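You operate a simulated robot arm through the tools that you are given. There is no shell and no other tool. Be economical: measure what you need, move in short steps, check, and stop when the job is done.

You run a simulated two-armed robot. Do the job below in one go: nothing can be reset, and whatever is moved stays where it is left.

TASK
Fetch the cream filter and set it in the black square tray. Then take the thin blue rail casting on the sand in sand tray seven and put it away on the brick rest of the checking bench. Then take the orange flat bar on the sand in sand tray nine and put it away on the knock-out bench top. Then stack the spring foot marked "57" from the brick table top on top of the spring foot labelled "72". Do these in the order given. Set down upright: thin blue rail casting.

Only the result counts: the job must be done as asked and must still hold three seconds after the hand-in. Knocking over, shifting, dropping, spilling or breaking anything else fails it.

THE ROBOT
Two 6-joint arms with two-finger parallel grippers on one trunk, on a base that drives. Base frame: it is fixed to the floor where the robot stands at the start and does not move with it; the origin is under the middle of the robot, x ahead of it, y to its left, z up. Lengths are in mm, angles in degrees, forces in N, time in s.
The left shoulder is at the start at [60, 187, 997], the right one opposite. With the tool pointing down near the work surface each hand reaches from about 260 to 620 mm from the robot's upright axis, wherever it stands, measured 20 degrees to its own side. Places, roughly: black square tray (13x13x4 cm) [-2100, -4000, 800]; brick rest of the checking bench [3900, -3300, 800]; cream filter (5x5x2 cm) [500, -200, 700]; knock-out bench top [4100, -1500, 800]; orange flat bar (7x4x3 cm) [400, 1300, 700]; spring foot [-4250, 1500, 1000]; thin blue rail casting (4x6x7 cm) [400, 400, 700]. Payload 1.57 kg a hand.
The TCP of each hand is the grasp point between the finger pads, 30 mm short of the fingertips. In the tool frame z runs along the fingers and y along their closing line. Largest opening 110 mm; finger width 24, thickness 12; the body of the gripper, 48 by 112 mm, starts 78 mm behind the TCP.
Orientation is that of the tool frame in the base frame, as [roll, pitch, yaw] about the fixed x, y, z axes, in that order (R = Rz(yaw) Ry(pitch) Rx(roll)). With the fingers straight down and closing along the base's y, the tool's x points along the base's -x, its y along +y and its z along -z.

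THE INTERFACE
- The arms move only by the tool nudge_tool. It takes "left_deltas", "right_deltas" or both (then of equal length, played together; a hand with none holds still); each is text: rows parted by semicolons, each of 7 numbers parted by spaces: the opening in per cent of the stroke, from 0 (shut) to 100 (fully open), then the shift along the tool's x, y, z in m, then the turn, a rotation vector about the tool's x, y, z in degrees. In form: jaw x y z wx wy wz; .... A call has 1 to 8 rows; each row is the pose to reach, as a shift and turn from the pose commanded when the call began, along the tool's axes at that moment. Rows are played at 5 a second. More than 50 mm and 8.6 degrees between two rows, or a gripper value outside its range, and nothing of the call is played. Where a pose cannot be reached the arm comes as near as it can. A force on the tool above 40 N (or 10 N above the force at the start of the call, whichever is more), or a blocked arm, ends the call early, and 0.2 s more pass. Each finger travels about 153 mm/s and halts on what it meets, pressing with about 29 N; the grip force reading is that of the motor and also rises with nothing between the fingers. The clock runs only during rows and for 0.2 s after the last one: add rows that repeat a pose to give the fingers time. It gives the time, the measured TCP pose, the force on the tool (base axes), the opening and the grip force at its end, in the units of the frame above (readings bear some noise), with the torque about the TCP (base axes, N m) and any sound that the robot's microphone picked up.
- Cameras (640 x 400 px; columns grow to the right, rows downward): "scene" is now at [6.2, -1.7, 1523.2]; the picture's right is [0.10, -0.99, 0.00], its down [-0.78, -0.08, -0.62] and it looks along [0.62, 0.06, -0.78] (base axes); focal length 253 px, centre (320, 200). "left" rides on the left gripper at [70, -16, -141] in its tool frame; the picture's right is [0.23, 0.97, 0.00], its down [-0.86, 0.20, -0.48] and it looks along [-0.47, 0.11, 0.88] (tool axes); focal length 222 px, centre (320, 200). "right" rides on the right gripper at [70, 16, -141] in its tool frame; the picture's right is [-0.23, 0.97, 0.00], its down [-0.86, -0.20, -0.48] and it looks along [-0.47, -0.11, 0.88] (tool axes); focal length 222 px, centre (320, 200). There is no depth. A picture from a camera that has moved, and an enlarged one, comes with that camera's place and axes in the base frame and with its lens. The place of the scene camera against the robot may be out by one fixed shift of up to 25 mm in any direction.
- camera(camera): a new picture of that camera. It takes no simulated time.
- raise_lower(by): slides the trunk up (or, below 0, down) by that many mm; the arms and the scene camera ride with it, the base frame stays. It gives what a move gives, with no picture.
- steer(legs): drives the robot by 1 to 6 legs, each [ahead, left, turn to the left] in mm, mm and degrees, along the robot's own axes; the way and the turn of a leg run together, so that a leg with both is an arc; at most 1500 mm and 180 degrees a leg. The arms and the cameras ride along, it lands a little off, and it stops where it bumps. It gives what a move gives.
- aim_head(pan, tilt): turns the head with the scene camera to pan (to the left, within 86 degrees either way) and tilt (down, from -29 to 69), counted from straight ahead of the robot. It gives what a move gives.
- zoom(camera, box): a new picture of the part [left, top, right, bottom] of that camera's present view, enlarged. It takes no simulated time.
- close_job(): hands the job in; it is judged then, once.

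Go step by step. Nothing tells you exact positions but the pictures and the camera data: compare them with the known pose of the tool, close in by small moves and look again before you grip or let go. The budget is 165 turns and 130 pictures, counting those below and the enlarged ones. Unless the task says otherwise, let go and move clear before handing in.

The tools are called after "Call:" by a JSON object that holds its "method" and its "body". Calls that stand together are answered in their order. nudge_tool: Moves the arms, as the interface text tells. Its arguments: {"type":"object","properties":{"left_deltas":{"type":"string"},"right_deltas":{"type":"string"}},"required":[]} The other tools are called the same way: raise_lower (by) slides the trunk up or down; steer (legs) drives the base; aim_head (pan, tilt) turns the head that bears the scene camera; camera (camera) takes a picture; zoom (camera, box) takes an enlarged picture of a part of a camera's view; close_job () hands the job in.

At the start:

```text
time_s: 0.0
left_position: [330.5, 288.8, 1062.1]
left_orientation: [-179.9, 0.0, -180.0]
left_wrist_force: [0.8, 0.4, -0.5]
left_moment: [0.04, 0.0, 0.02]
left_finger_gap: 110.1
left_grasp_force: 0.1
right_position: [459.1, -97.0, 1018.2]
right_orientation: [180.0, 0.0, -179.9]
right_wrist_force: [0.4, 0.6, 0.1]
right_moment: [0.02, 0.05, 0.01]
right_finger_gap: 110.2
right_grasp_force: 0.1
trunk travel left (down, up): [-625.0, 365.0]
robot x, y, heading: [-2.4, 0.5, 0.0]
head pan, tilt: [5.9, 51.5]
```

scene: 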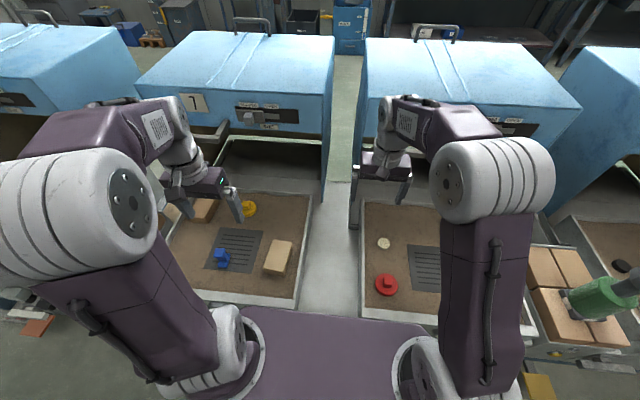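
right: 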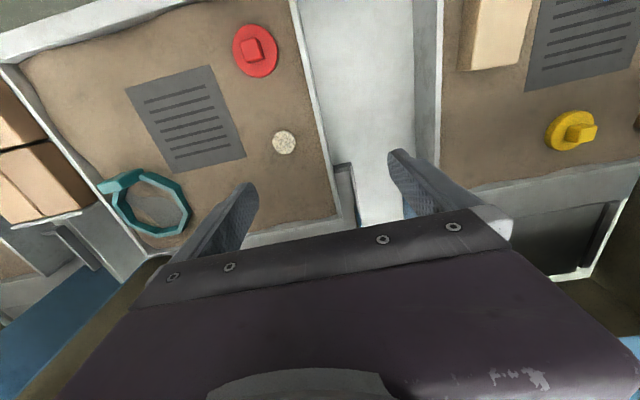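
left: 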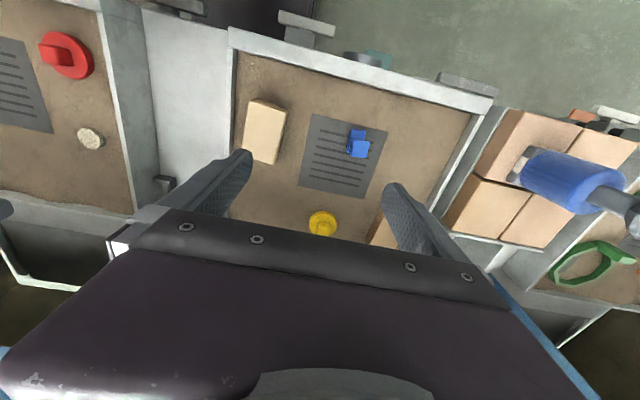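

The cream filter looks to be at about (479, -174) on the right-hand sand tray, which is in the right hand's reach. I'll move the right hand above it and look again.

Call:
{"method": "nudge_tool", "body": {"right_deltas": "100 -0.005 -0.02 0.04 0 0 0; 100 -0.010 -0.04 0.08 0 0 0; 100 -0.015 -0.06 0.12 0 0 0; 100 -0.02 -0.077 0.16 0 0 0; 100 -0.02 -0.077 0.19 0 0 0; 100 -0.02 -0.077 0.19 0 0 0"}}

Call:
{"method": "camera", "body": {"camera": "right"}}

Call:
{"method": "zoom", "body": {"camera": "scene", "box": [340, 180, 480, 320]}}

```text
time_s: 1.4
left_position: [331.0, 290.1, 1061.9]
left_orientation: [180.0, -0.1, 179.9]
left_wrist_force: [0.5, -0.9, -0.8]
left_moment: [0.04, 0.04, 0.03]
left_finger_gap: 110.0
left_grasp_force: 0.1
right_position: [478.1, -177.1, 826.6]
right_orientation: [179.9, 0.0, 180.0]
right_wrist_force: [-0.2, 0.4, 0.6]
right_moment: [0.02, -0.01, 0.0]
right_finger_gap: 110.0
right_grasp_force: 0.0
trunk travel left (down, up): [-625.0, 365.0]
robot x, y, heading: [1.6, 0.9, 0.1]
head pan, tilt: [5.9, 51.5]
```

```text
126 pictures are left
camera right: at [409.0, -158.7, 968.0], right [0.23, 0.97, 0.0], down [0.86, -0.2, 0.48], along [0.47, -0.11, -0.88], focal length 222 px, centre (320, 200)
```

right: 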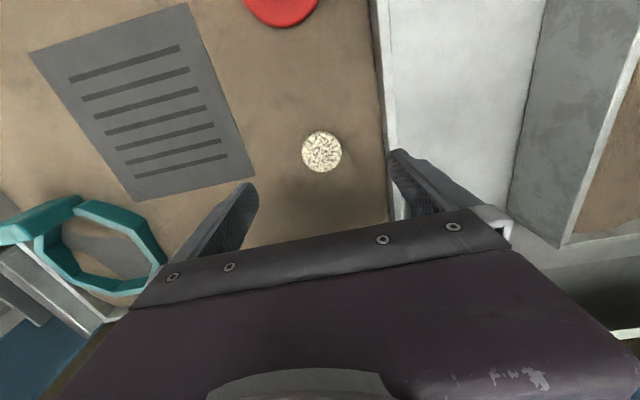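

```text
2.86 times, centred on (410, 250) of scene
camera zoom: at [5.8, -1.8, 1523.2], right [0.1, -0.99, 0.0], down [-0.78, -0.08, -0.62], along [0.62, 0.06, -0.78], focal length 723 px, centre (63, 57)
```

zoom: 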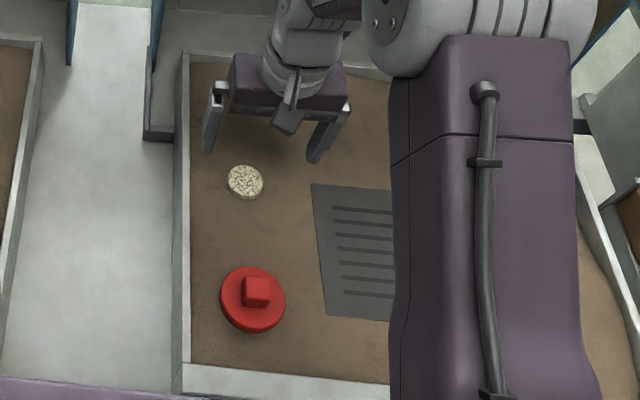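

The filter is at about (482, -174), close to the tray wall, so I'll narrow the jaw before going down. I'll stop partway to check the height.

Call:
{"method": "nudge_tool", "body": {"right_deltas": "65 -0.002 0.002 0.02 0 0 0; 65 -0.004 0.003 0.05 0 0 0; 65 -0.004 0.003 0.065 0 0 0; 65 -0.004 0.003 0.065 0 0 0"}}

Call:
{"method": "camera", "body": {"camera": "right"}}

Call:
{"method": "zoom", "body": {"camera": "scene", "box": [360, 180, 440, 260]}}

```text
time_s: 2.4
left_position: [330.1, 290.1, 1061.5]
left_orientation: [180.0, 0.0, 180.0]
left_wrist_force: [-0.3, -1.0, 0.7]
left_moment: [0.0, 0.02, -0.01]
left_finger_gap: 109.8
left_grasp_force: 0.0
right_position: [484.7, -170.9, 763.0]
right_orientation: [180.0, 0.0, -180.0]
right_wrist_force: [-0.1, -0.3, 0.2]
right_moment: [0.01, -0.01, 0.0]
right_finger_gap: 71.5
right_grasp_force: 0.1
trunk travel left (down, up): [-625.0, 365.0]
robot x, y, heading: [6.3, 5.8, -0.0]
head pan, tilt: [5.9, 51.5]
```

```text
124 pictures are left
camera right: at [413.5, -154.3, 903.5], right [0.23, 0.97, 0.0], down [0.86, -0.2, 0.48], along [0.47, -0.11, -0.88], focal length 222 px, centre (320, 200)
```

right: 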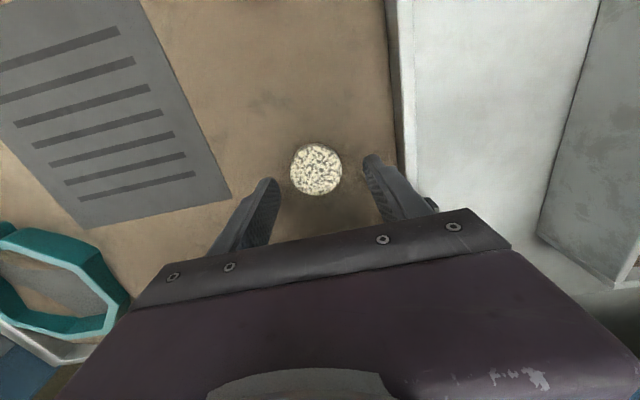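

```text
5.00 times, centred on (400, 220) of scene
camera zoom: at [6.1, -1.7, 1523.2], right [0.1, -0.99, 0.0], down [-0.78, -0.08, -0.62], along [0.62, 0.06, -0.78], focal length 1265 px, centre (-80, 100)
```

zoom: 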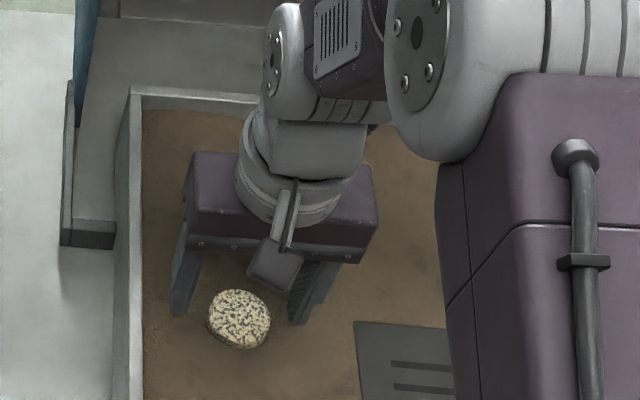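

The filter's top is at about z 722 and it lies between the fingers. I'll go down 27 mm and close.

Call:
{"method": "nudge_tool", "body": {"right_deltas": "65 0.002 -0.002 0.015 0 0 0; 65 0.002 -0.002 0.027 0 0 0; 65 0.002 -0.002 0.027 0 0 0; 30 0.002 -0.002 0.027 0 0 0; 20 0.002 -0.002 0.027 0 0 0; 20 0.002 -0.002 0.027 0 0 0"}}

Call:
{"method": "camera", "body": {"camera": "right"}}

```text
time_s: 3.0
left_position: [329.6, 290.8, 1061.9]
left_orientation: [179.9, 0.2, 179.9]
left_wrist_force: [-0.1, 0.7, -0.3]
left_moment: [-0.01, 0.07, 0.01]
left_finger_gap: 109.9
left_grasp_force: 0.1
right_position: [480.0, -172.4, 744.5]
right_orientation: [180.0, 0.0, -179.9]
right_wrist_force: [-10.7, 1.5, 20.4]
right_moment: [0.81, 0.12, 0.23]
right_finger_gap: 71.8
right_grasp_force: 0.4
trunk travel left (down, up): [-625.0, 365.0]
robot x, y, heading: [-1.8, -2.4, -0.1]
head pan, tilt: [5.9, 51.5]
stopped in row 2 (right hand): the force on the tool passed its limit (the readings are from after the stop); the commanded pose is now the measured one
```

```text
122 pictures are left
camera right: at [410.4, -156.0, 886.2], right [0.23, 0.97, 0.0], down [0.86, -0.2, 0.48], along [0.47, -0.11, -0.88], focal length 222 px, centre (320, 200)
```

right: 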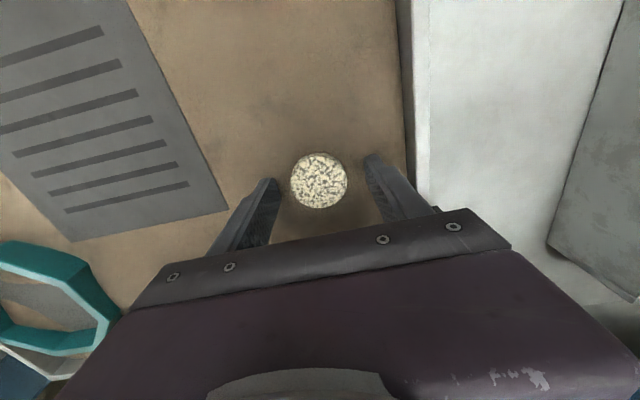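

The fingertips touched the sand at about z 715. I'll lift 3 mm and close on the filter.

Call:
{"method": "nudge_tool", "body": {"right_deltas": "65 0 0 -0.003 0 0 0; 45 0 0 -0.003 0 0 0; 30 0 0 -0.003 0 0 0; 20 0 0 -0.003 0 0 0; 20 0 0 -0.003 0 0 0"}}

Call:
{"method": "camera", "body": {"camera": "right"}}

```text
time_s: 4.2
left_position: [331.4, 288.8, 1062.1]
left_orientation: [-180.0, 0.1, 180.0]
left_wrist_force: [0.3, 0.7, 0.0]
left_moment: [0.01, -0.01, -0.04]
left_finger_gap: 109.7
left_grasp_force: 0.0
right_position: [482.9, -174.1, 747.1]
right_orientation: [-179.9, 0.0, -179.9]
right_wrist_force: [0.6, -0.1, -0.4]
right_moment: [0.01, -0.01, 0.0]
right_finger_gap: 41.3
right_grasp_force: 28.9
trunk travel left (down, up): [-625.0, 365.0]
robot x, y, heading: [1.4, 1.4, -0.2]
head pan, tilt: [5.9, 51.5]
```

```text
121 pictures are left
camera right: at [412.2, -156.1, 887.5], right [0.23, 0.97, 0.0], down [0.85, -0.2, 0.48], along [0.47, -0.11, -0.88], focal length 222 px, centre (320, 200)
```

right: 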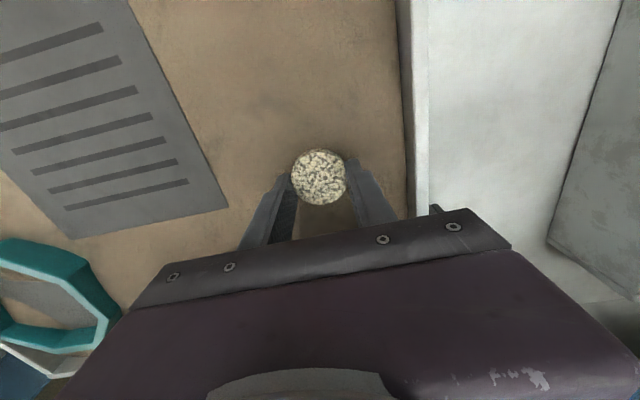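

Gripped at a 41 mm opening. I'll lift it straight up and check the hold.

Call:
{"method": "nudge_tool", "body": {"right_deltas": "20 0 0 -0.03 0 0 0; 20 0 0 -0.07 0 0 0; 20 0 0 -0.11 0 0 0; 20 0 0 -0.15 0 0 0; 20 0 0 -0.19 0 0 0; 20 0 0 -0.23 0 0 0; 20 0 0 -0.23 0 0 0"}}

Call:
{"method": "camera", "body": {"camera": "right"}}

Call:
{"method": "aim_head", "body": {"pan": -80, "tilt": 20}}

Call:
{"method": "camera", "body": {"camera": "scene"}}

```text
time_s: 5.8
left_position: [332.3, 289.6, 1061.0]
left_orientation: [180.0, -0.1, -180.0]
left_wrist_force: [-0.2, -0.2, -1.0]
left_moment: [-0.03, 0.04, 0.0]
left_finger_gap: 110.2
left_grasp_force: 0.0
right_position: [481.3, -173.6, 977.7]
right_orientation: [-180.0, 0.1, -180.0]
right_wrist_force: [-0.1, -0.9, 0.3]
right_moment: [0.02, 0.0, 0.02]
right_finger_gap: 41.4
right_grasp_force: 28.9
trunk travel left (down, up): [-625.0, 365.0]
robot x, y, heading: [-4.4, -1.3, -0.1]
head pan, tilt: [5.9, 51.5]
```

```text
120 pictures are left
camera right: at [412.5, -157.0, 1119.4], right [0.23, 0.97, 0.0], down [0.85, -0.2, 0.48], along [0.47, -0.11, -0.88], focal length 222 px, centre (320, 200)
```

right: 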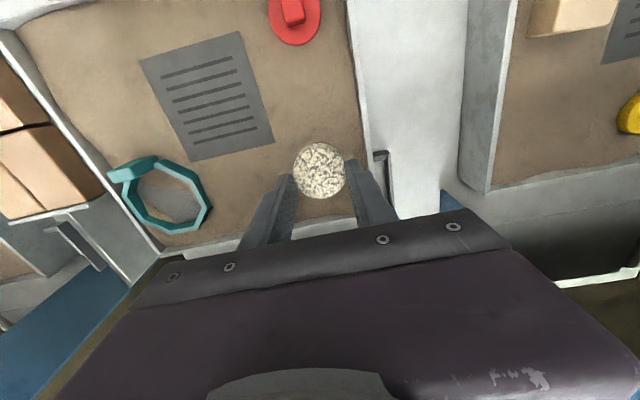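

```text
time_s: 7.4
left_position: [331.0, 290.8, 1060.8]
left_orientation: [-180.0, 0.0, -179.9]
left_wrist_force: [-0.1, -0.3, -0.1]
left_moment: [-0.02, 0.05, -0.02]
left_finger_gap: 110.2
left_grasp_force: 0.1
right_position: [483.1, -173.7, 976.9]
right_orientation: [-179.9, 0.0, 180.0]
right_wrist_force: [-0.4, 0.6, 0.1]
right_moment: [-0.03, -0.01, 0.04]
right_finger_gap: 41.2
right_grasp_force: 28.9
trunk travel left (down, up): [-625.0, 365.0]
robot x, y, heading: [-1.3, 1.0, -0.0]
head pan, tilt: [-80.0, 20.0]
```

```text
119 pictures are left
camera scene: at [-52.6, -101.3, 1570.7], right [-0.98, -0.17, 0.0], down [-0.06, 0.34, -0.94], along [0.16, -0.93, -0.34], focal length 253 px, centre (320, 200)
```

scene: 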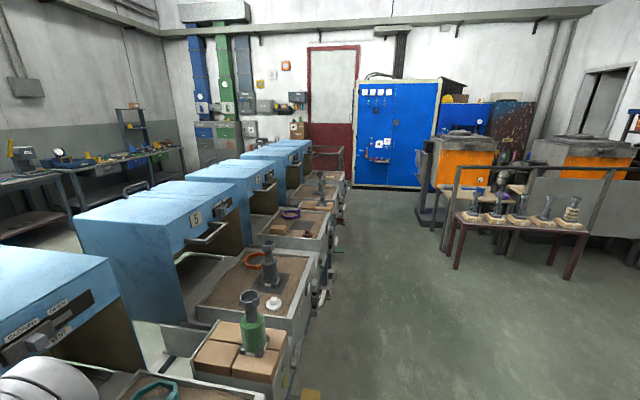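

The filter is held. Next I'll look for the black square tray, which should lie back and to the right.

Call:
{"method": "zoom", "body": {"camera": "scene", "box": [400, 100, 640, 250]}}

Call:
{"method": "steer", "body": {"legs": [[0, 0, -90]]}}

Call:
{"method": "aim_head", "body": {"pan": -35, "tilt": 15}}

Call:
{"method": "camera", "body": {"camera": "scene"}}

```text
2.67 times, centred on (520, 175) of scene
camera zoom: at [-52.6, -101.3, 1570.7], right [-0.98, -0.17, 0.0], down [-0.06, 0.34, -0.94], along [0.16, -0.93, -0.34], focal length 675 px, centre (-213, 267)
```

zoom: 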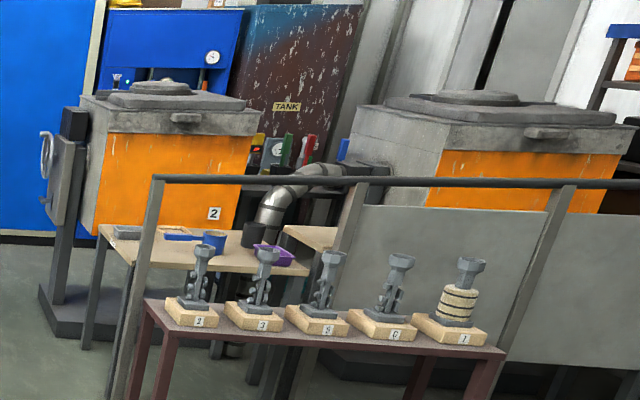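

```text
time_s: 11.6
left_position: [285.5, -335.4, 1060.2]
left_orientation: [180.0, 0.0, 89.2]
left_wrist_force: [0.0, -0.5, -0.1]
left_moment: [0.0, -0.02, 0.0]
left_finger_gap: 109.9
left_grasp_force: 0.1
right_position: [-179.6, -480.8, 979.0]
right_orientation: [-180.0, 0.0, 89.3]
right_wrist_force: [0.4, -0.3, 0.2]
right_moment: [-0.03, 0.01, 0.04]
right_finger_gap: 41.0
right_grasp_force: 29.2
trunk travel left (down, up): [-625.0, 365.0]
robot x, y, heading: [0.6, -2.0, -90.7]
head pan, tilt: [-80.0, 20.0]
```

```text
time_s: 12.7
left_position: [285.9, -334.2, 1062.1]
left_orientation: [-180.0, 0.0, 89.3]
left_wrist_force: [0.4, 0.7, 0.6]
left_moment: [0.01, 0.02, 0.03]
left_finger_gap: 110.0
left_grasp_force: 0.1
right_position: [-178.6, -478.9, 977.9]
right_orientation: [-180.0, 0.0, 89.3]
right_wrist_force: [-0.4, 0.1, -0.2]
right_moment: [0.03, 0.02, 0.03]
right_finger_gap: 41.4
right_grasp_force: 29.3
trunk travel left (down, up): [-625.0, 365.0]
robot x, y, heading: [-1.0, -2.1, -90.7]
head pan, tilt: [-35.0, 15.0]
```

```text
117 pictures are left
camera scene: at [-62.9, -25.6, 1578.9], right [-0.81, 0.58, 0.0], down [0.15, 0.21, -0.97], along [-0.56, -0.78, -0.26], focal length 253 px, centre (320, 200)
```

scene: 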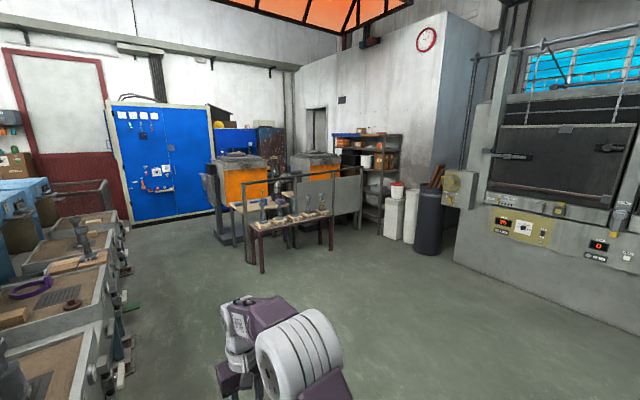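

The tray should be behind the railing in the middle. I'll drive closer and raise the trunk for a better view.

Call:
{"method": "steer", "body": {"legs": [[600, -1200, 0], [500, -900, 0]]}}

Call:
{"method": "raise_lower", "body": {"by": 350}}

Call:
{"method": "aim_head", "body": {"pan": 5, "tilt": 25}}

Call:
{"method": "camera", "body": {"camera": "scene"}}

```text
time_s: 24.4
left_position: [-1824.2, -1406.8, 1062.0]
left_orientation: [180.0, 0.0, 89.6]
left_wrist_force: [-0.6, 0.4, -0.8]
left_moment: [0.02, 0.0, -0.02]
left_finger_gap: 110.1
left_grasp_force: 0.0
right_position: [-2288.4, -1553.4, 978.0]
right_orientation: [179.9, 0.1, 89.5]
right_wrist_force: [-0.5, -0.4, -0.9]
right_moment: [0.01, 0.02, 0.01]
right_finger_gap: 41.3
right_grasp_force: 28.9
trunk travel left (down, up): [-625.0, 365.0]
robot x, y, heading: [-2115.4, -1072.4, -90.5]
head pan, tilt: [-35.0, 15.0]
```

```text
time_s: 27.8
left_position: [-1824.3, -1407.6, 1409.9]
left_orientation: [-180.0, 0.0, 89.4]
left_wrist_force: [-0.2, -0.5, 0.1]
left_moment: [0.01, 0.01, -0.01]
left_finger_gap: 110.0
left_grasp_force: 0.1
right_position: [-2288.9, -1554.1, 1326.9]
right_orientation: [-180.0, 0.0, 89.4]
right_wrist_force: [0.0, 0.6, -0.6]
right_moment: [0.01, -0.02, 0.0]
right_finger_gap: 41.3
right_grasp_force: 29.0
trunk travel left (down, up): [-975.0, 15.0]
robot x, y, heading: [-2109.1, -1073.8, -90.3]
head pan, tilt: [-35.0, 15.0]
```

```text
time_s: 28.8
left_position: [-1823.2, -1406.8, 1411.1]
left_orientation: [180.0, 0.0, 89.4]
left_wrist_force: [0.3, -0.1, 0.5]
left_moment: [-0.01, 0.0, -0.02]
left_finger_gap: 110.0
left_grasp_force: 0.1
right_position: [-2290.4, -1554.2, 1327.6]
right_orientation: [180.0, -0.1, 89.5]
right_wrist_force: [0.8, 0.9, 0.3]
right_moment: [0.05, -0.04, -0.01]
right_finger_gap: 41.2
right_grasp_force: 29.9
trunk travel left (down, up): [-975.0, 15.0]
robot x, y, heading: [-2108.2, -1076.3, -90.5]
head pan, tilt: [5.0, 25.0]
```

```text
116 pictures are left
camera scene: at [-2112.0, -1115.0, 1912.7], right [-1.0, -0.08, 0.0], down [-0.03, 0.42, -0.91], along [0.07, -0.9, -0.42], focal length 253 px, centre (320, 200)
```

scene: 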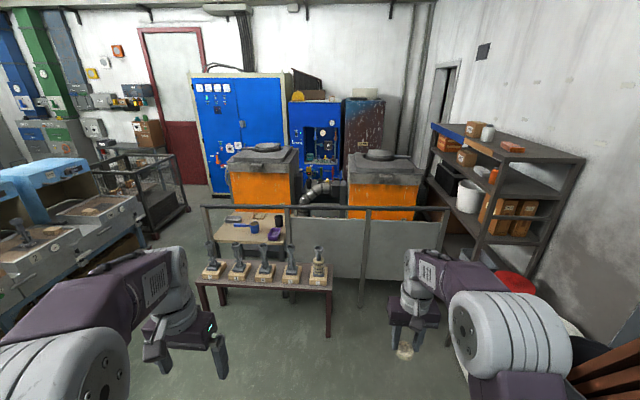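

Call:
{"method": "zoom", "body": {"camera": "scene", "box": [200, 140, 450, 300]}}

```text
2.50 times, centred on (325, 220) of scene
camera zoom: at [-2112.0, -1115.0, 1912.7], right [-1.0, -0.08, 0.0], down [-0.03, 0.42, -0.91], along [0.07, -0.9, -0.42], focal length 633 px, centre (308, 150)
```

zoom: 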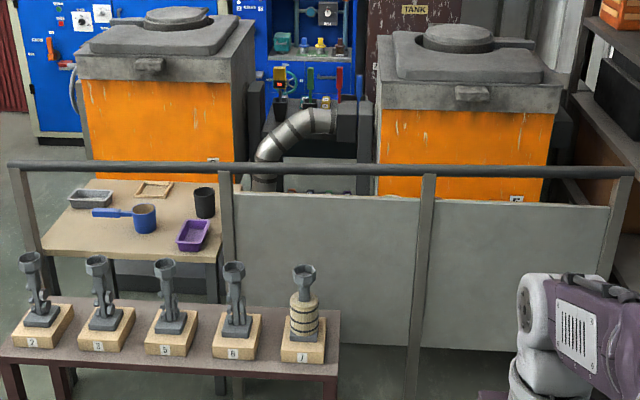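

The tray is probably behind the railing panel. I'll drive nearer on its right side, where the floor is free, and look down behind it.

Call:
{"method": "steer", "body": {"legs": [[1000, -400, 0]]}}

Call:
{"method": "aim_head", "body": {"pan": 5, "tilt": 30}}

Call:
{"method": "camera", "body": {"camera": "scene"}}

```text
time_s: 34.4
left_position: [-2242.5, -2402.0, 1412.0]
left_orientation: [179.9, 0.1, 88.9]
left_wrist_force: [-1.0, -0.3, -0.7]
left_moment: [0.0, -0.02, 0.0]
left_finger_gap: 110.1
left_grasp_force: 0.0
right_position: [-2710.5, -2543.7, 1327.2]
right_orientation: [-180.0, 0.2, 88.9]
right_wrist_force: [-1.1, 0.7, -0.4]
right_moment: [-0.03, -0.01, 0.02]
right_finger_gap: 41.4
right_grasp_force: 28.5
trunk travel left (down, up): [-975.0, 15.0]
robot x, y, heading: [-2528.1, -2068.4, -91.3]
head pan, tilt: [5.0, 25.0]
```

```text
time_s: 35.0
left_position: [-2243.6, -2401.9, 1412.2]
left_orientation: [-179.9, 0.0, 88.9]
left_wrist_force: [-0.5, -0.9, -0.4]
left_moment: [-0.01, 0.01, 0.03]
left_finger_gap: 110.0
left_grasp_force: 0.1
right_position: [-2710.6, -2543.9, 1327.4]
right_orientation: [180.0, 0.1, 88.9]
right_wrist_force: [-0.1, 0.1, -0.3]
right_moment: [0.01, -0.04, -0.01]
right_finger_gap: 41.4
right_grasp_force: 28.9
trunk travel left (down, up): [-975.0, 15.0]
robot x, y, heading: [-2524.8, -2065.8, -91.0]
head pan, tilt: [5.0, 30.0]
```

```text
114 pictures are left
camera scene: at [-2528.7, -2104.9, 1904.7], right [-1.0, -0.07, 0.0], down [-0.03, 0.5, -0.87], along [0.06, -0.86, -0.5], focal length 253 px, centre (320, 200)
```

scene: 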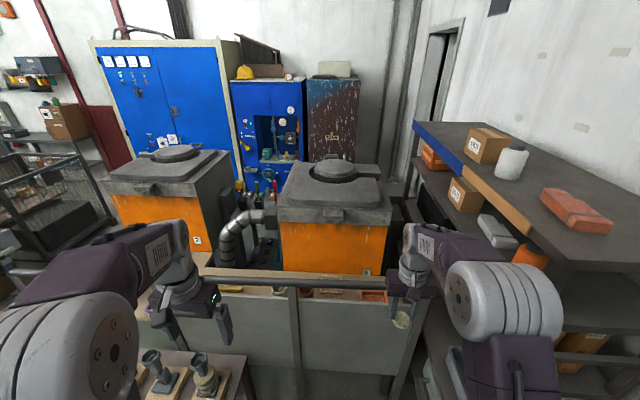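

Call:
{"method": "zoom", "body": {"camera": "scene", "box": [180, 90, 420, 310]}}

```text
1.82 times, centred on (300, 200) of scene
camera zoom: at [-2528.7, -2104.9, 1904.7], right [-1.0, -0.07, 0.0], down [-0.03, 0.5, -0.87], along [0.06, -0.86, -0.5], focal length 460 px, centre (356, 200)
```

zoom: 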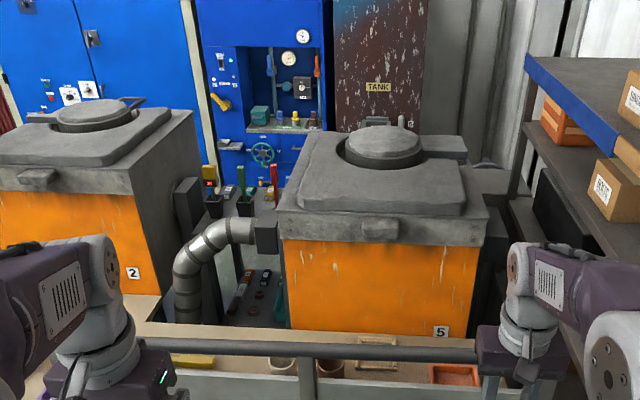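

Call:
{"method": "zoom", "body": {"camera": "scene", "box": [235, 140, 305, 215]}}

Call:
{"method": "zoom", "body": {"camera": "scene", "box": [240, 210, 400, 310]}}

```text
5.33 times, centred on (270, 178) of scene
camera zoom: at [-2528.7, -2104.9, 1904.7], right [-1.0, -0.07, 0.0], down [-0.03, 0.5, -0.87], along [0.06, -0.86, -0.5], focal length 1350 px, centre (587, 320)
```

zoom: 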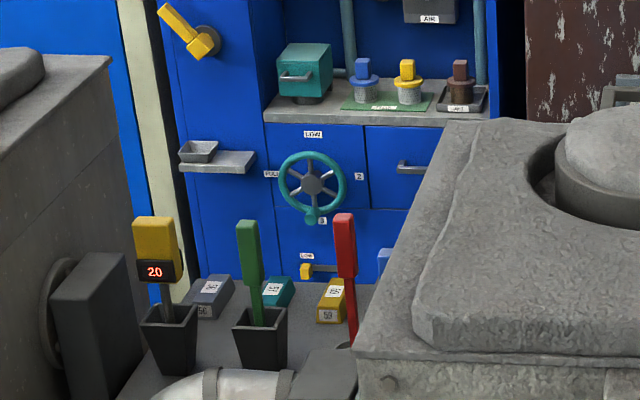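

```text
4.00 times, centred on (320, 260) of scene
camera zoom: at [-2528.7, -2104.9, 1904.7], right [-1.0, -0.07, 0.0], down [-0.03, 0.5, -0.87], along [0.06, -0.86, -0.5], focal length 1012 px, centre (320, -40)
```

zoom: 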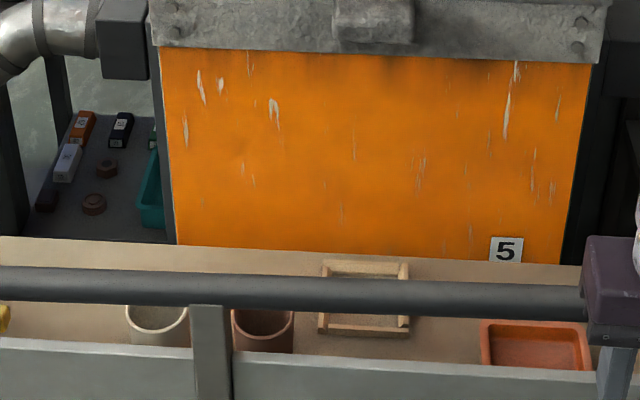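

I can now see a stand with black pots between the furnaces, at about y −4000, and it is hidden from this side. I'll go round to the left side of the railing and look for a way in.

Call:
{"method": "steer", "body": {"legs": [[-500, 700, 0], [0, 1300, 0], [600, 100, 0]]}}

Call:
{"method": "aim_head", "body": {"pan": -20, "tilt": 25}}

Call:
{"method": "camera", "body": {"camera": "scene"}}

```text
time_s: 48.8
left_position: [-140.2, -2544.0, 1412.1]
left_orientation: [-179.9, 0.2, 88.9]
left_wrist_force: [0.0, -0.2, 0.0]
left_moment: [-0.01, 0.0, -0.01]
left_finger_gap: 110.0
left_grasp_force: 0.0
right_position: [-606.8, -2687.3, 1328.5]
right_orientation: [180.0, 0.1, 89.0]
right_wrist_force: [0.7, 0.3, 0.3]
right_moment: [-0.06, 0.01, 0.02]
right_finger_gap: 41.3
right_grasp_force: 29.5
trunk travel left (down, up): [-975.0, 15.0]
robot x, y, heading: [-430.0, -2212.8, -91.1]
head pan, tilt: [5.0, 30.0]
```

```text
time_s: 49.7
left_position: [-140.4, -2546.7, 1412.1]
left_orientation: [180.0, -0.1, 88.8]
left_wrist_force: [0.2, 0.1, -0.5]
left_moment: [-0.03, 0.03, -0.01]
left_finger_gap: 110.2
left_grasp_force: 0.0
right_position: [-606.9, -2690.9, 1328.3]
right_orientation: [-180.0, 0.0, 89.0]
right_wrist_force: [0.2, 0.5, 0.1]
right_moment: [0.03, -0.02, -0.06]
right_finger_gap: 41.1
right_grasp_force: 28.9
trunk travel left (down, up): [-975.0, 15.0]
robot x, y, heading: [-422.8, -2214.8, -91.1]
head pan, tilt: [-20.0, 25.0]
```

```text
110 pictures are left
camera scene: at [-465.2, -2247.4, 1912.6], right [-0.93, 0.36, 0.0], down [0.15, 0.4, -0.91], along [-0.33, -0.85, -0.42], focal length 253 px, centre (320, 200)
```

scene: 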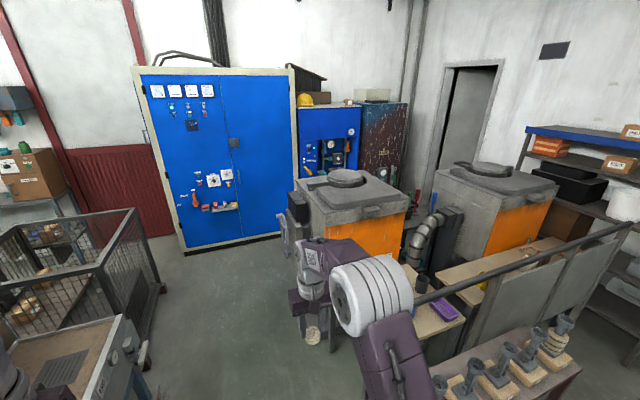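

There is open floor left of the furnaces. I'll drive further in and look right, behind and between them.

Call:
{"method": "steer", "body": {"legs": [[1300, 50, 0]]}}

Call:
{"method": "aim_head", "body": {"pan": -70, "tilt": 25}}

Call:
{"method": "camera", "body": {"camera": "scene"}}

```text
time_s: 56.3
left_position: [-102.4, -3853.8, 1411.5]
left_orientation: [-180.0, 0.1, 89.7]
left_wrist_force: [-0.3, -0.7, 0.0]
left_moment: [0.0, 0.02, -0.01]
left_finger_gap: 110.0
left_grasp_force: 0.0
right_position: [-566.5, -4002.2, 1329.3]
right_orientation: [179.9, 0.1, 89.7]
right_wrist_force: [0.8, 0.0, 0.1]
right_moment: [-0.03, -0.02, 0.0]
right_finger_gap: 41.1
right_grasp_force: 28.8
trunk travel left (down, up): [-975.0, 15.0]
robot x, y, heading: [-392.6, -3522.0, -90.2]
head pan, tilt: [-20.0, 25.0]
```

```text
time_s: 57.4
left_position: [-102.4, -3854.7, 1411.4]
left_orientation: [-180.0, 0.0, 89.7]
left_wrist_force: [-0.9, -0.7, 0.0]
left_moment: [0.02, 0.01, 0.02]
left_finger_gap: 109.9
left_grasp_force: 0.1
right_position: [-567.8, -4003.0, 1327.1]
right_orientation: [180.0, 0.1, 89.7]
right_wrist_force: [-0.5, -0.3, -0.5]
right_moment: [-0.01, 0.0, 0.0]
right_finger_gap: 41.1
right_grasp_force: 28.7
trunk travel left (down, up): [-975.0, 15.0]
robot x, y, heading: [-391.5, -3523.2, -90.2]
head pan, tilt: [-70.0, 25.0]
```

```text
109 pictures are left
camera scene: at [-485.6, -3503.2, 1912.7], right [-0.34, 0.94, 0.0], down [0.4, 0.14, -0.91], along [-0.85, -0.31, -0.42], focal length 253 px, centre (320, 200)
```

scene: 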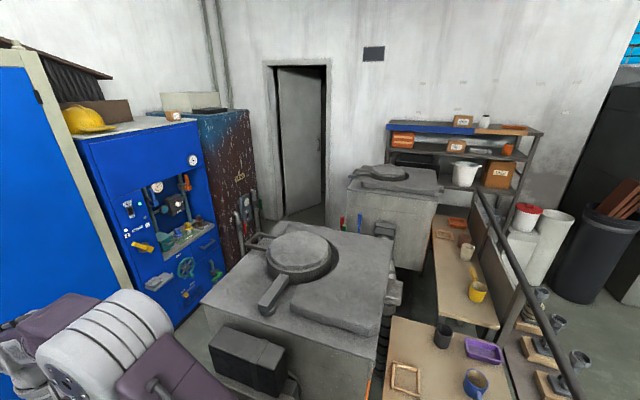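

The stand can be reached from the passage behind the furnaces, between y −4100 and −5300. I'll drive in, turn to face +y in the open area, then look along the passage before sidestepping.

Call:
{"method": "steer", "body": {"legs": [[850, 60, 0], [0, 0, 180]]}}

Call:
{"method": "aim_head", "body": {"pan": 75, "tilt": 30}}

Call:
{"method": "camera", "body": {"camera": "scene"}}

```text
time_s: 69.3
left_position: [-626.7, -4041.1, 1411.0]
left_orientation: [-180.0, 0.0, -89.7]
left_wrist_force: [-1.0, 0.3, -0.5]
left_moment: [-0.01, 0.02, -0.04]
left_finger_gap: 110.0
left_grasp_force: 0.1
right_position: [-164.1, -3888.6, 1327.3]
right_orientation: [180.0, 0.0, -89.6]
right_wrist_force: [0.4, 0.7, -0.7]
right_moment: [-0.01, -0.04, 0.02]
right_finger_gap: 40.7
right_grasp_force: 28.5
trunk travel left (down, up): [-975.0, 15.0]
robot x, y, heading: [-336.4, -4369.9, 90.2]
head pan, tilt: [-70.0, 25.0]
```

```text
time_s: 71.6
left_position: [-627.0, -4042.5, 1410.5]
left_orientation: [-180.0, -0.1, -89.7]
left_wrist_force: [-0.2, -0.2, 0.1]
left_moment: [0.0, -0.02, 0.0]
left_finger_gap: 109.7
left_grasp_force: 0.1
right_position: [-164.8, -3889.4, 1327.9]
right_orientation: [-180.0, 0.0, -89.6]
right_wrist_force: [0.6, 0.1, -0.9]
right_moment: [-0.02, 0.05, 0.02]
right_finger_gap: 42.0
right_grasp_force: 29.4
trunk travel left (down, up): [-975.0, 15.0]
robot x, y, heading: [-335.5, -4370.4, 90.3]
head pan, tilt: [75.0, 30.0]
```

```text
108 pictures are left
camera scene: at [-431.3, -4418.2, 1904.7], right [0.25, 0.97, 0.0], down [0.48, -0.13, -0.87], along [-0.84, 0.22, -0.5], focal length 253 px, centre (320, 200)
```

scene: 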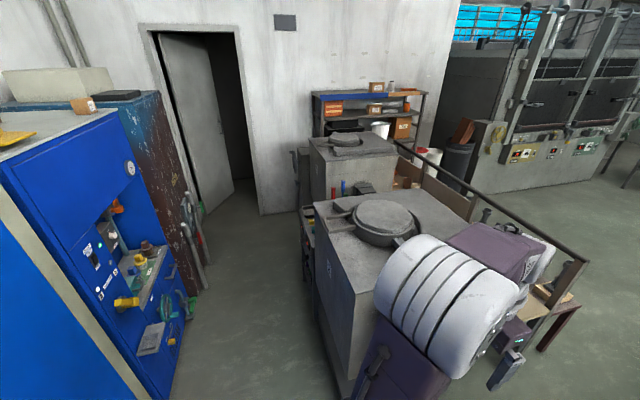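

The passage is clear and about 950 mm wide. I'll back up to y ≈ −4630, sidestep left along it and look.

Call:
{"method": "steer", "body": {"legs": [[-260, 0, 0], [0, 1450, 0], [0, 250, 0]]}}

Call:
{"method": "aim_head", "body": {"pan": 10, "tilt": 60}}

Call:
{"method": "camera", "body": {"camera": "scene"}}

```text
time_s: 81.7
left_position: [-2309.4, -4309.4, 1412.3]
left_orientation: [179.8, 0.0, -89.9]
left_wrist_force: [-0.2, 0.1, 0.4]
left_moment: [0.05, 0.05, -0.01]
left_finger_gap: 110.1
left_grasp_force: 0.1
right_position: [-1846.6, -4157.8, 1327.2]
right_orientation: [179.8, 0.0, -89.8]
right_wrist_force: [0.5, -0.1, -0.6]
right_moment: [-0.01, 0.06, -0.03]
right_finger_gap: 41.6
right_grasp_force: 29.3
trunk travel left (down, up): [-975.0, 15.0]
robot x, y, heading: [-2023.1, -4640.1, 90.3]
head pan, tilt: [75.0, 30.0]
```

```text
time_s: 83.0
left_position: [-2313.0, -4309.4, 1411.5]
left_orientation: [180.0, 0.0, -89.9]
left_wrist_force: [0.8, -0.1, -0.5]
left_moment: [0.02, -0.01, 0.0]
left_finger_gap: 110.1
left_grasp_force: 0.1
right_position: [-1850.8, -4158.1, 1327.5]
right_orientation: [180.0, 0.0, -89.7]
right_wrist_force: [-0.5, -0.1, 0.0]
right_moment: [-0.01, 0.04, 0.0]
right_finger_gap: 41.5
right_grasp_force: 29.0
trunk travel left (down, up): [-975.0, 15.0]
robot x, y, heading: [-2023.2, -4640.2, 90.0]
head pan, tilt: [10.0, 60.0]
```

```text
107 pictures are left
camera scene: at [-2042.9, -4644.2, 1862.6], right [0.98, 0.18, 0.0], down [0.15, -0.85, -0.5], along [-0.09, 0.49, -0.87], focal length 253 px, centre (320, 200)
```

scene: 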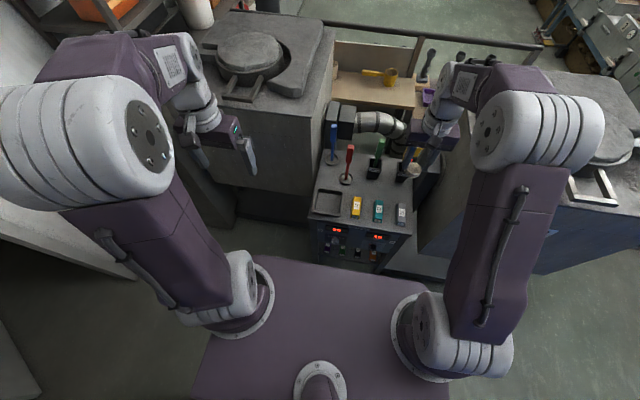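

I found it: the black square tray is at the front left of the console, at about (-2104, -4048). I'll zoom in.

Call:
{"method": "zoom", "body": {"camera": "scene", "box": [290, 120, 440, 260]}}

```text
2.86 times, centred on (365, 190) of scene
camera zoom: at [-2042.9, -4644.2, 1862.6], right [0.98, 0.18, 0.0], down [0.15, -0.85, -0.5], along [-0.09, 0.49, -0.87], focal length 723 px, centre (191, 229)
```

zoom: 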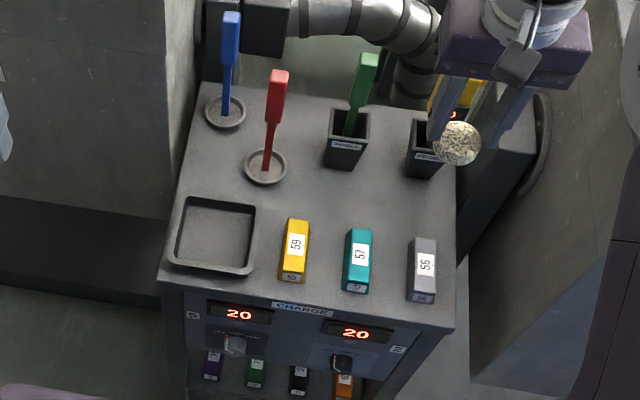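

I'll position the robot so the tray sits in the right hand's comfortable zone, then lower the trunk part way.

Call:
{"method": "steer", "body": {"legs": [[60, 245, 0]]}}

Call:
{"method": "raise_lower", "body": {"by": -200}}

Call:
{"method": "camera", "body": {"camera": "right"}}

Call:
{"method": "camera", "body": {"camera": "scene"}}

```text
time_s: 84.9
left_position: [-2556.0, -4251.7, 1413.0]
left_orientation: [179.8, 0.2, -89.6]
left_wrist_force: [-0.1, 0.9, -0.2]
left_moment: [0.02, 0.0, -0.02]
left_finger_gap: 110.0
left_grasp_force: 0.0
right_position: [-2092.6, -4099.0, 1327.6]
right_orientation: [179.8, 0.1, -89.8]
right_wrist_force: [0.7, -0.8, 0.3]
right_moment: [0.02, 0.05, -0.01]
right_finger_gap: 41.4
right_grasp_force: 29.0
trunk travel left (down, up): [-975.0, 15.0]
robot x, y, heading: [-2271.8, -4582.5, 90.3]
head pan, tilt: [10.0, 60.0]
```

```text
time_s: 87.0
left_position: [-2561.1, -4251.8, 1211.0]
left_orientation: [-180.0, 0.0, -89.6]
left_wrist_force: [-0.3, -0.2, 0.1]
left_moment: [0.01, 0.02, 0.01]
left_finger_gap: 110.2
left_grasp_force: 0.1
right_position: [-2097.0, -4099.0, 1127.9]
right_orientation: [180.0, 0.0, -89.8]
right_wrist_force: [0.0, -0.4, 0.3]
right_moment: [-0.03, 0.03, -0.01]
right_finger_gap: 41.8
right_grasp_force: 28.9
trunk travel left (down, up): [-775.0, 215.0]
robot x, y, heading: [-2267.4, -4583.1, 90.2]
head pan, tilt: [10.0, 60.0]
```

```text
105 pictures are left
camera right: at [-2113.4, -4167.6, 1269.2], right [-0.97, 0.22, 0.0], down [0.2, 0.86, 0.48], along [0.11, 0.47, -0.88], focal length 222 px, centre (320, 200)
```

right: 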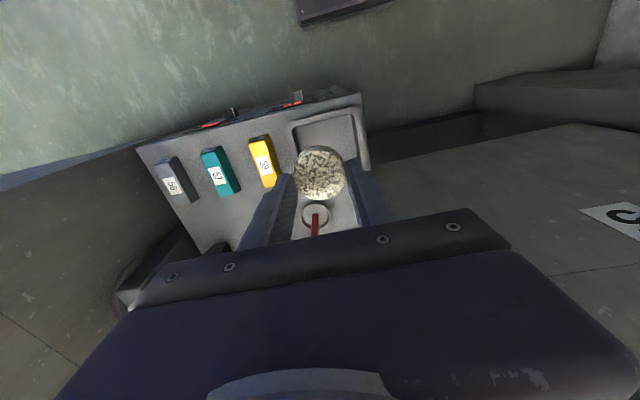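

```text
104 pictures are left
camera scene: at [-2290.3, -4585.0, 1662.6], right [0.98, 0.18, 0.0], down [0.15, -0.85, -0.5], along [-0.09, 0.49, -0.87], focal length 253 px, centre (320, 200)
```

scene: 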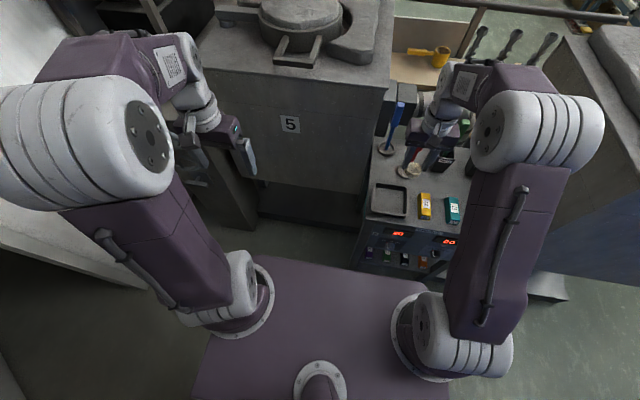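

The tray centre comes out at (-2111, -4046) from both cameras. I'll move over it and go down to about z 890, then look again.

Call:
{"method": "nudge_tool", "body": {"right_deltas": "20 -0.02 0.006 0.03 0 0 0; 20 -0.04 0.012 0.07 0 0 0; 20 -0.052 0.014 0.11 0 0 0; 20 -0.052 0.014 0.15 0 0 0; 20 -0.052 0.014 0.19 0 0 0; 20 -0.052 0.014 0.23 0 0 0; 20 -0.052 0.014 0.23 0 0 0"}}

Call:
{"method": "camera", "body": {"camera": "right"}}

Call:
{"method": "zoom", "body": {"camera": "scene", "box": [330, 120, 480, 250]}}

```text
time_s: 88.6
left_position: [-2561.6, -4251.9, 1211.8]
left_orientation: [180.0, 0.1, -89.8]
left_wrist_force: [0.2, -0.8, -0.3]
left_moment: [-0.01, -0.01, -0.02]
left_finger_gap: 109.9
left_grasp_force: 0.1
right_position: [-2112.0, -4046.4, 900.7]
right_orientation: [179.9, -0.1, -89.7]
right_wrist_force: [-0.3, 0.3, 0.4]
right_moment: [-0.02, -0.01, -0.02]
right_finger_gap: 41.5
right_grasp_force: 28.6
trunk travel left (down, up): [-775.0, 215.0]
robot x, y, heading: [-2270.8, -4581.6, 89.8]
head pan, tilt: [10.0, 60.0]
```

```text
103 pictures are left
camera right: at [-2128.0, -4115.6, 1039.6], right [-0.97, 0.22, 0.0], down [0.2, 0.86, 0.48], along [0.11, 0.47, -0.88], focal length 222 px, centre (320, 200)
```

right: 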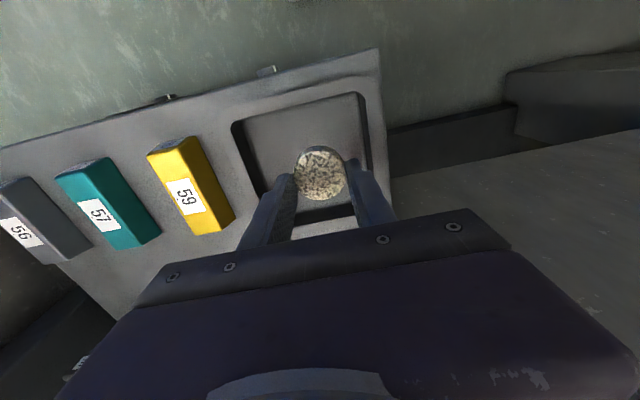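

```text
3.08 times, centred on (405, 185) of scene
camera zoom: at [-2290.1, -4585.4, 1662.6], right [0.98, 0.18, 0.0], down [0.15, -0.85, -0.5], along [-0.09, 0.49, -0.87], focal length 779 px, centre (58, 246)
```

zoom: 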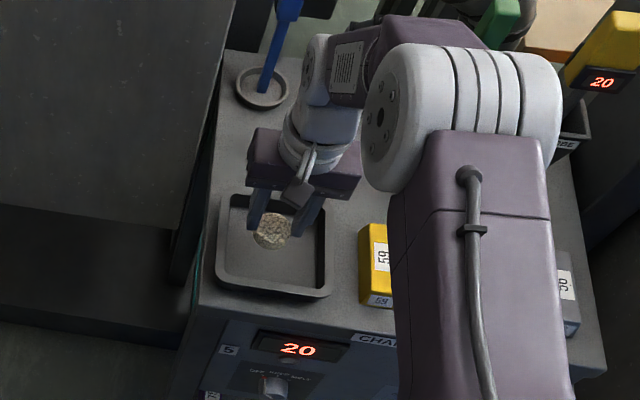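

The tray rim is at about z 811 and its floor near 775. I'll shift 8 mm and 4 mm to centre, and lower to just above.

Call:
{"method": "nudge_tool", "body": {"right_deltas": "20 -0.004 -0.008 0.02 0 0 0; 20 -0.004 -0.008 0.05 0 0 0; 20 -0.004 -0.008 0.07 0 0 0; 20 -0.004 -0.008 0.07 0 0 0"}}

Call:
{"method": "camera", "body": {"camera": "right"}}

Call:
{"method": "zoom", "body": {"camera": "scene", "box": [360, 150, 430, 220]}}

```text
time_s: 89.6
left_position: [-2560.5, -4255.3, 1213.2]
left_orientation: [179.9, 0.4, -89.9]
left_wrist_force: [0.0, -1.1, 0.3]
left_moment: [0.0, 0.03, 0.02]
left_finger_gap: 110.3
left_grasp_force: 0.0
right_position: [-2104.0, -4039.7, 836.8]
right_orientation: [-179.9, 0.8, -89.7]
right_wrist_force: [-0.7, -11.9, 30.4]
right_moment: [-0.67, 0.16, 0.05]
right_finger_gap: 41.6
right_grasp_force: 28.7
trunk travel left (down, up): [-775.0, 215.0]
robot x, y, heading: [-2271.0, -4580.4, 90.2]
head pan, tilt: [10.0, 60.0]
stopped in row 4 (right hand): the force on the tool passed its limit (the readings are from after the stop); the commanded pose is now the measured one
```

```text
101 pictures are left
camera right: at [-2120.3, -4111.9, 976.1], right [-0.97, 0.22, 0.0], down [0.2, 0.85, 0.49], along [0.11, 0.48, -0.87], focal length 222 px, centre (320, 200)
```

right: 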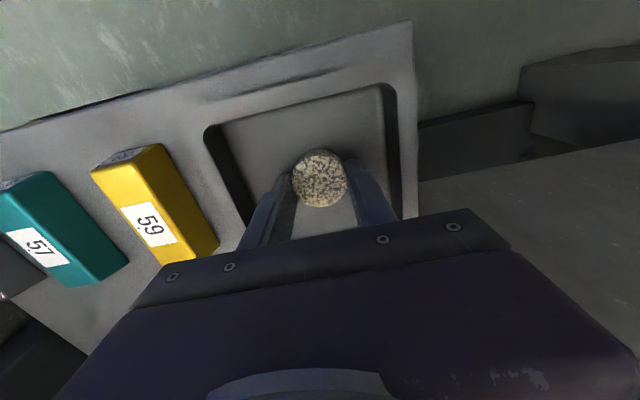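

```text
5.71 times, centred on (395, 185) of scene
camera zoom: at [-2291.4, -4591.5, 1662.9], right [0.98, 0.18, 0.0], down [0.15, -0.85, -0.5], along [-0.09, 0.5, -0.86], focal length 1446 px, centre (-109, 286)
```

zoom: 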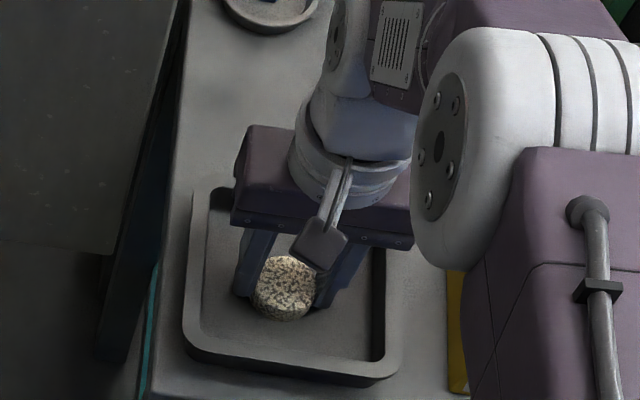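

The filter is resting on the tray floor, well inside the rim. I'll ease up 1 mm, open gently and lift clear.

Call:
{"method": "nudge_tool", "body": {"right_deltas": "37 0 0 -0.001 0 0 0; 45 0 0 -0.001 0 0 0; 56 0 0 -0.001 0 0 0; 56 0 0 -0.001 0 0 0; 56 0 0 -0.03 0 0 0; 56 0 0 -0.07 0 0 0; 56 0 0 -0.11 0 0 0; 56 0 0 -0.15 0 0 0"}}

Call:
{"method": "zoom", "body": {"camera": "scene", "box": [350, 140, 440, 230]}}

Call:
{"method": "camera", "body": {"camera": "right"}}

```text
time_s: 91.4
left_position: [-2560.8, -4251.0, 1210.1]
left_orientation: [-180.0, 0.1, -89.7]
left_wrist_force: [-0.6, 0.3, 0.0]
left_moment: [-0.02, 0.01, 0.03]
left_finger_gap: 109.8
left_grasp_force: 0.1
right_position: [-2103.2, -4040.3, 982.5]
right_orientation: [180.0, 0.7, -89.8]
right_wrist_force: [0.8, -0.6, -0.5]
right_moment: [0.04, 0.0, 0.01]
right_finger_gap: 61.6
right_grasp_force: 0.0
trunk travel left (down, up): [-775.0, 215.0]
robot x, y, heading: [-2269.0, -4580.4, 90.4]
head pan, tilt: [10.0, 60.0]
```

```text
4.44 times, centred on (395, 185) of scene
camera zoom: at [-2290.3, -4585.6, 1662.5], right [0.98, 0.18, 0.0], down [0.15, -0.85, -0.5], along [-0.09, 0.49, -0.87], focal length 1125 px, centre (-13, 267)
```

zoom: 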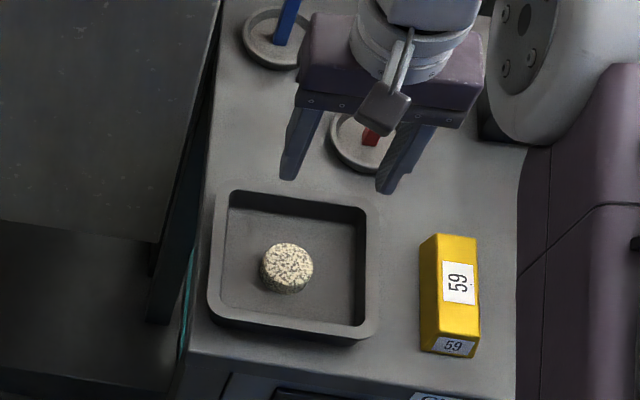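

```text
98 pictures are left
camera right: at [-2119.4, -4111.5, 1123.3], right [-0.97, 0.22, 0.0], down [0.2, 0.85, 0.49], along [0.11, 0.48, -0.87], focal length 222 px, centre (320, 200)
```

right: 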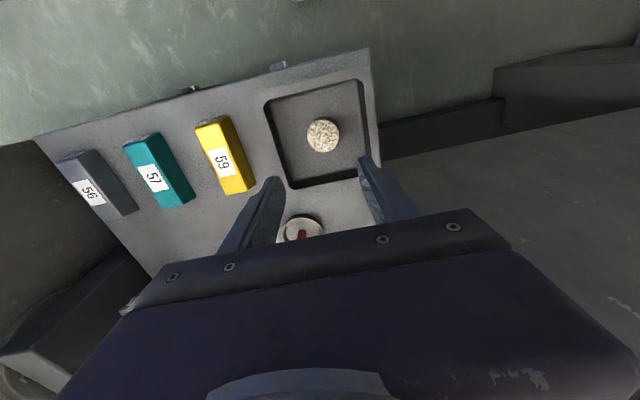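

The filter is in the tray. I'll raise the right hand to travel height and drive back out to the aisle.

Call:
{"method": "nudge_tool", "body": {"right_deltas": "60 0.01 0 -0.05 0 0 0; 60 0.03 0 -0.10 0 0 0; 60 0.05 0 -0.145 0 0 0; 60 0.05 0 -0.145 0 0 0"}}

Call:
{"method": "raise_lower", "body": {"by": 200}}

Call:
{"method": "steer", "body": {"legs": [[-60, 0, 0], [0, -1000, 0], [0, -900, 0], [1500, 0, 0], [1500, 0, 0], [1300, 0, 0]]}}

```text
refused: row 1 steps farther than a row can; nothing moved
```

```text
time_s: 93.6
left_position: [-2559.8, -4251.6, 1410.4]
left_orientation: [180.0, 0.1, -89.8]
left_wrist_force: [0.3, -0.2, 0.9]
left_moment: [0.0, -0.01, -0.05]
left_finger_gap: 110.0
left_grasp_force: 0.0
right_position: [-2104.1, -4040.0, 1183.0]
right_orientation: [180.0, 0.8, -89.7]
right_wrist_force: [-0.4, -0.6, -0.7]
right_moment: [0.03, 0.01, -0.03]
right_finger_gap: 61.7
right_grasp_force: 0.0
trunk travel left (down, up): [-975.0, 15.0]
robot x, y, heading: [-2270.4, -4579.5, 90.1]
head pan, tilt: [10.0, 60.0]
```

```text
time_s: 97.1
left_position: [-2088.3, -4309.6, 1409.8]
left_orientation: [-180.0, 0.1, -89.6]
left_wrist_force: [0.7, -0.8, -0.2]
left_moment: [0.03, 0.08, -0.02]
left_finger_gap: 110.0
left_grasp_force: 0.1
right_position: [-1639.3, -4098.1, 1183.4]
right_orientation: [179.4, 0.6, -89.8]
right_wrist_force: [-32.0, 7.6, 4.7]
right_moment: [-0.23, -0.61, -0.13]
right_finger_gap: 35.6
right_grasp_force: 0.0
trunk travel left (down, up): [-975.0, 15.0]
robot x, y, heading: [-1790.9, -4641.8, 90.2]
head pan, tilt: [10.0, 60.0]
stopped in leg 2: the force on the tool passed its limit (the readings are from after the stop); the commanded pose is now the measured one
```

The lift was refused because its first step was too long, and the open hand then touched the side of furnace 1. I'll back off, raise the hand properly and check.

Call:
{"method": "steer", "body": {"legs": [[0, 90, 0]]}}

Call:
{"method": "camera", "body": {"camera": "scene"}}

```text
time_s: 98.2
left_position: [-2162.3, -4308.8, 1412.1]
left_orientation: [179.6, 0.0, -89.8]
left_wrist_force: [-0.2, 0.3, 0.2]
left_moment: [0.03, 0.07, 0.0]
left_finger_gap: 110.1
left_grasp_force: 0.0
right_position: [-1710.6, -4099.7, 1180.3]
right_orientation: [179.1, 0.3, -89.9]
right_wrist_force: [-0.1, 0.6, -0.2]
right_moment: [0.04, 0.07, -0.02]
right_finger_gap: 61.8
right_grasp_force: 0.0
trunk travel left (down, up): [-975.0, 15.0]
robot x, y, heading: [-1880.1, -4637.6, 90.3]
head pan, tilt: [10.0, 60.0]
```

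```text
97 pictures are left
camera scene: at [-1887.8, -4643.2, 1862.6], right [0.98, 0.18, -0.01], down [0.15, -0.85, -0.5], along [-0.09, 0.49, -0.87], focal length 253 px, centre (320, 200)
```

scene: 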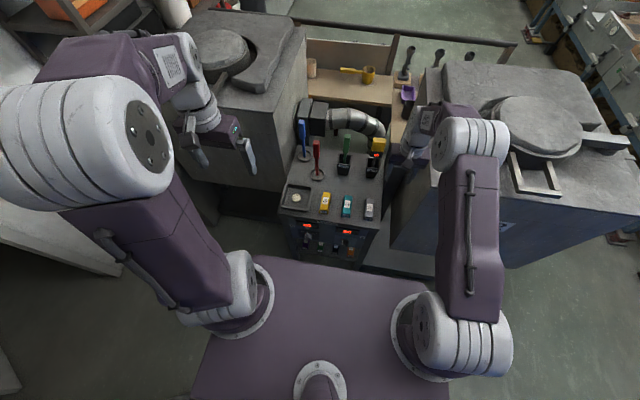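

Nothing was disturbed, and the filter still sits in the tray. I'll raise the right hand and pull it back.

Call:
{"method": "nudge_tool", "body": {"right_deltas": "60 0.005 0 -0.045 0 0 0; 60 0.02 0 -0.09 0 0 0; 60 0.04 0 -0.13 0 0 0; 60 0.06 0 -0.17 0 0 0; 60 0.08 0 -0.21 0 0 0; 60 0.08 0 -0.21 0 0 0"}}

```text
time_s: 99.6
left_position: [-2168.1, -4309.1, 1411.1]
left_orientation: [179.9, 0.0, -89.8]
left_wrist_force: [0.6, 0.5, -0.2]
left_moment: [0.0, 0.0, 0.02]
left_finger_gap: 110.1
left_grasp_force: 0.1
right_position: [-1715.4, -4182.2, 1390.9]
right_orientation: [179.3, 0.3, -90.0]
right_wrist_force: [-0.2, 0.0, -0.6]
right_moment: [-0.02, 0.0, -0.01]
right_finger_gap: 66.0
right_grasp_force: 0.0
trunk travel left (down, up): [-975.0, 15.0]
robot x, y, heading: [-1878.1, -4640.5, 90.4]
head pan, tilt: [10.0, 60.0]
```

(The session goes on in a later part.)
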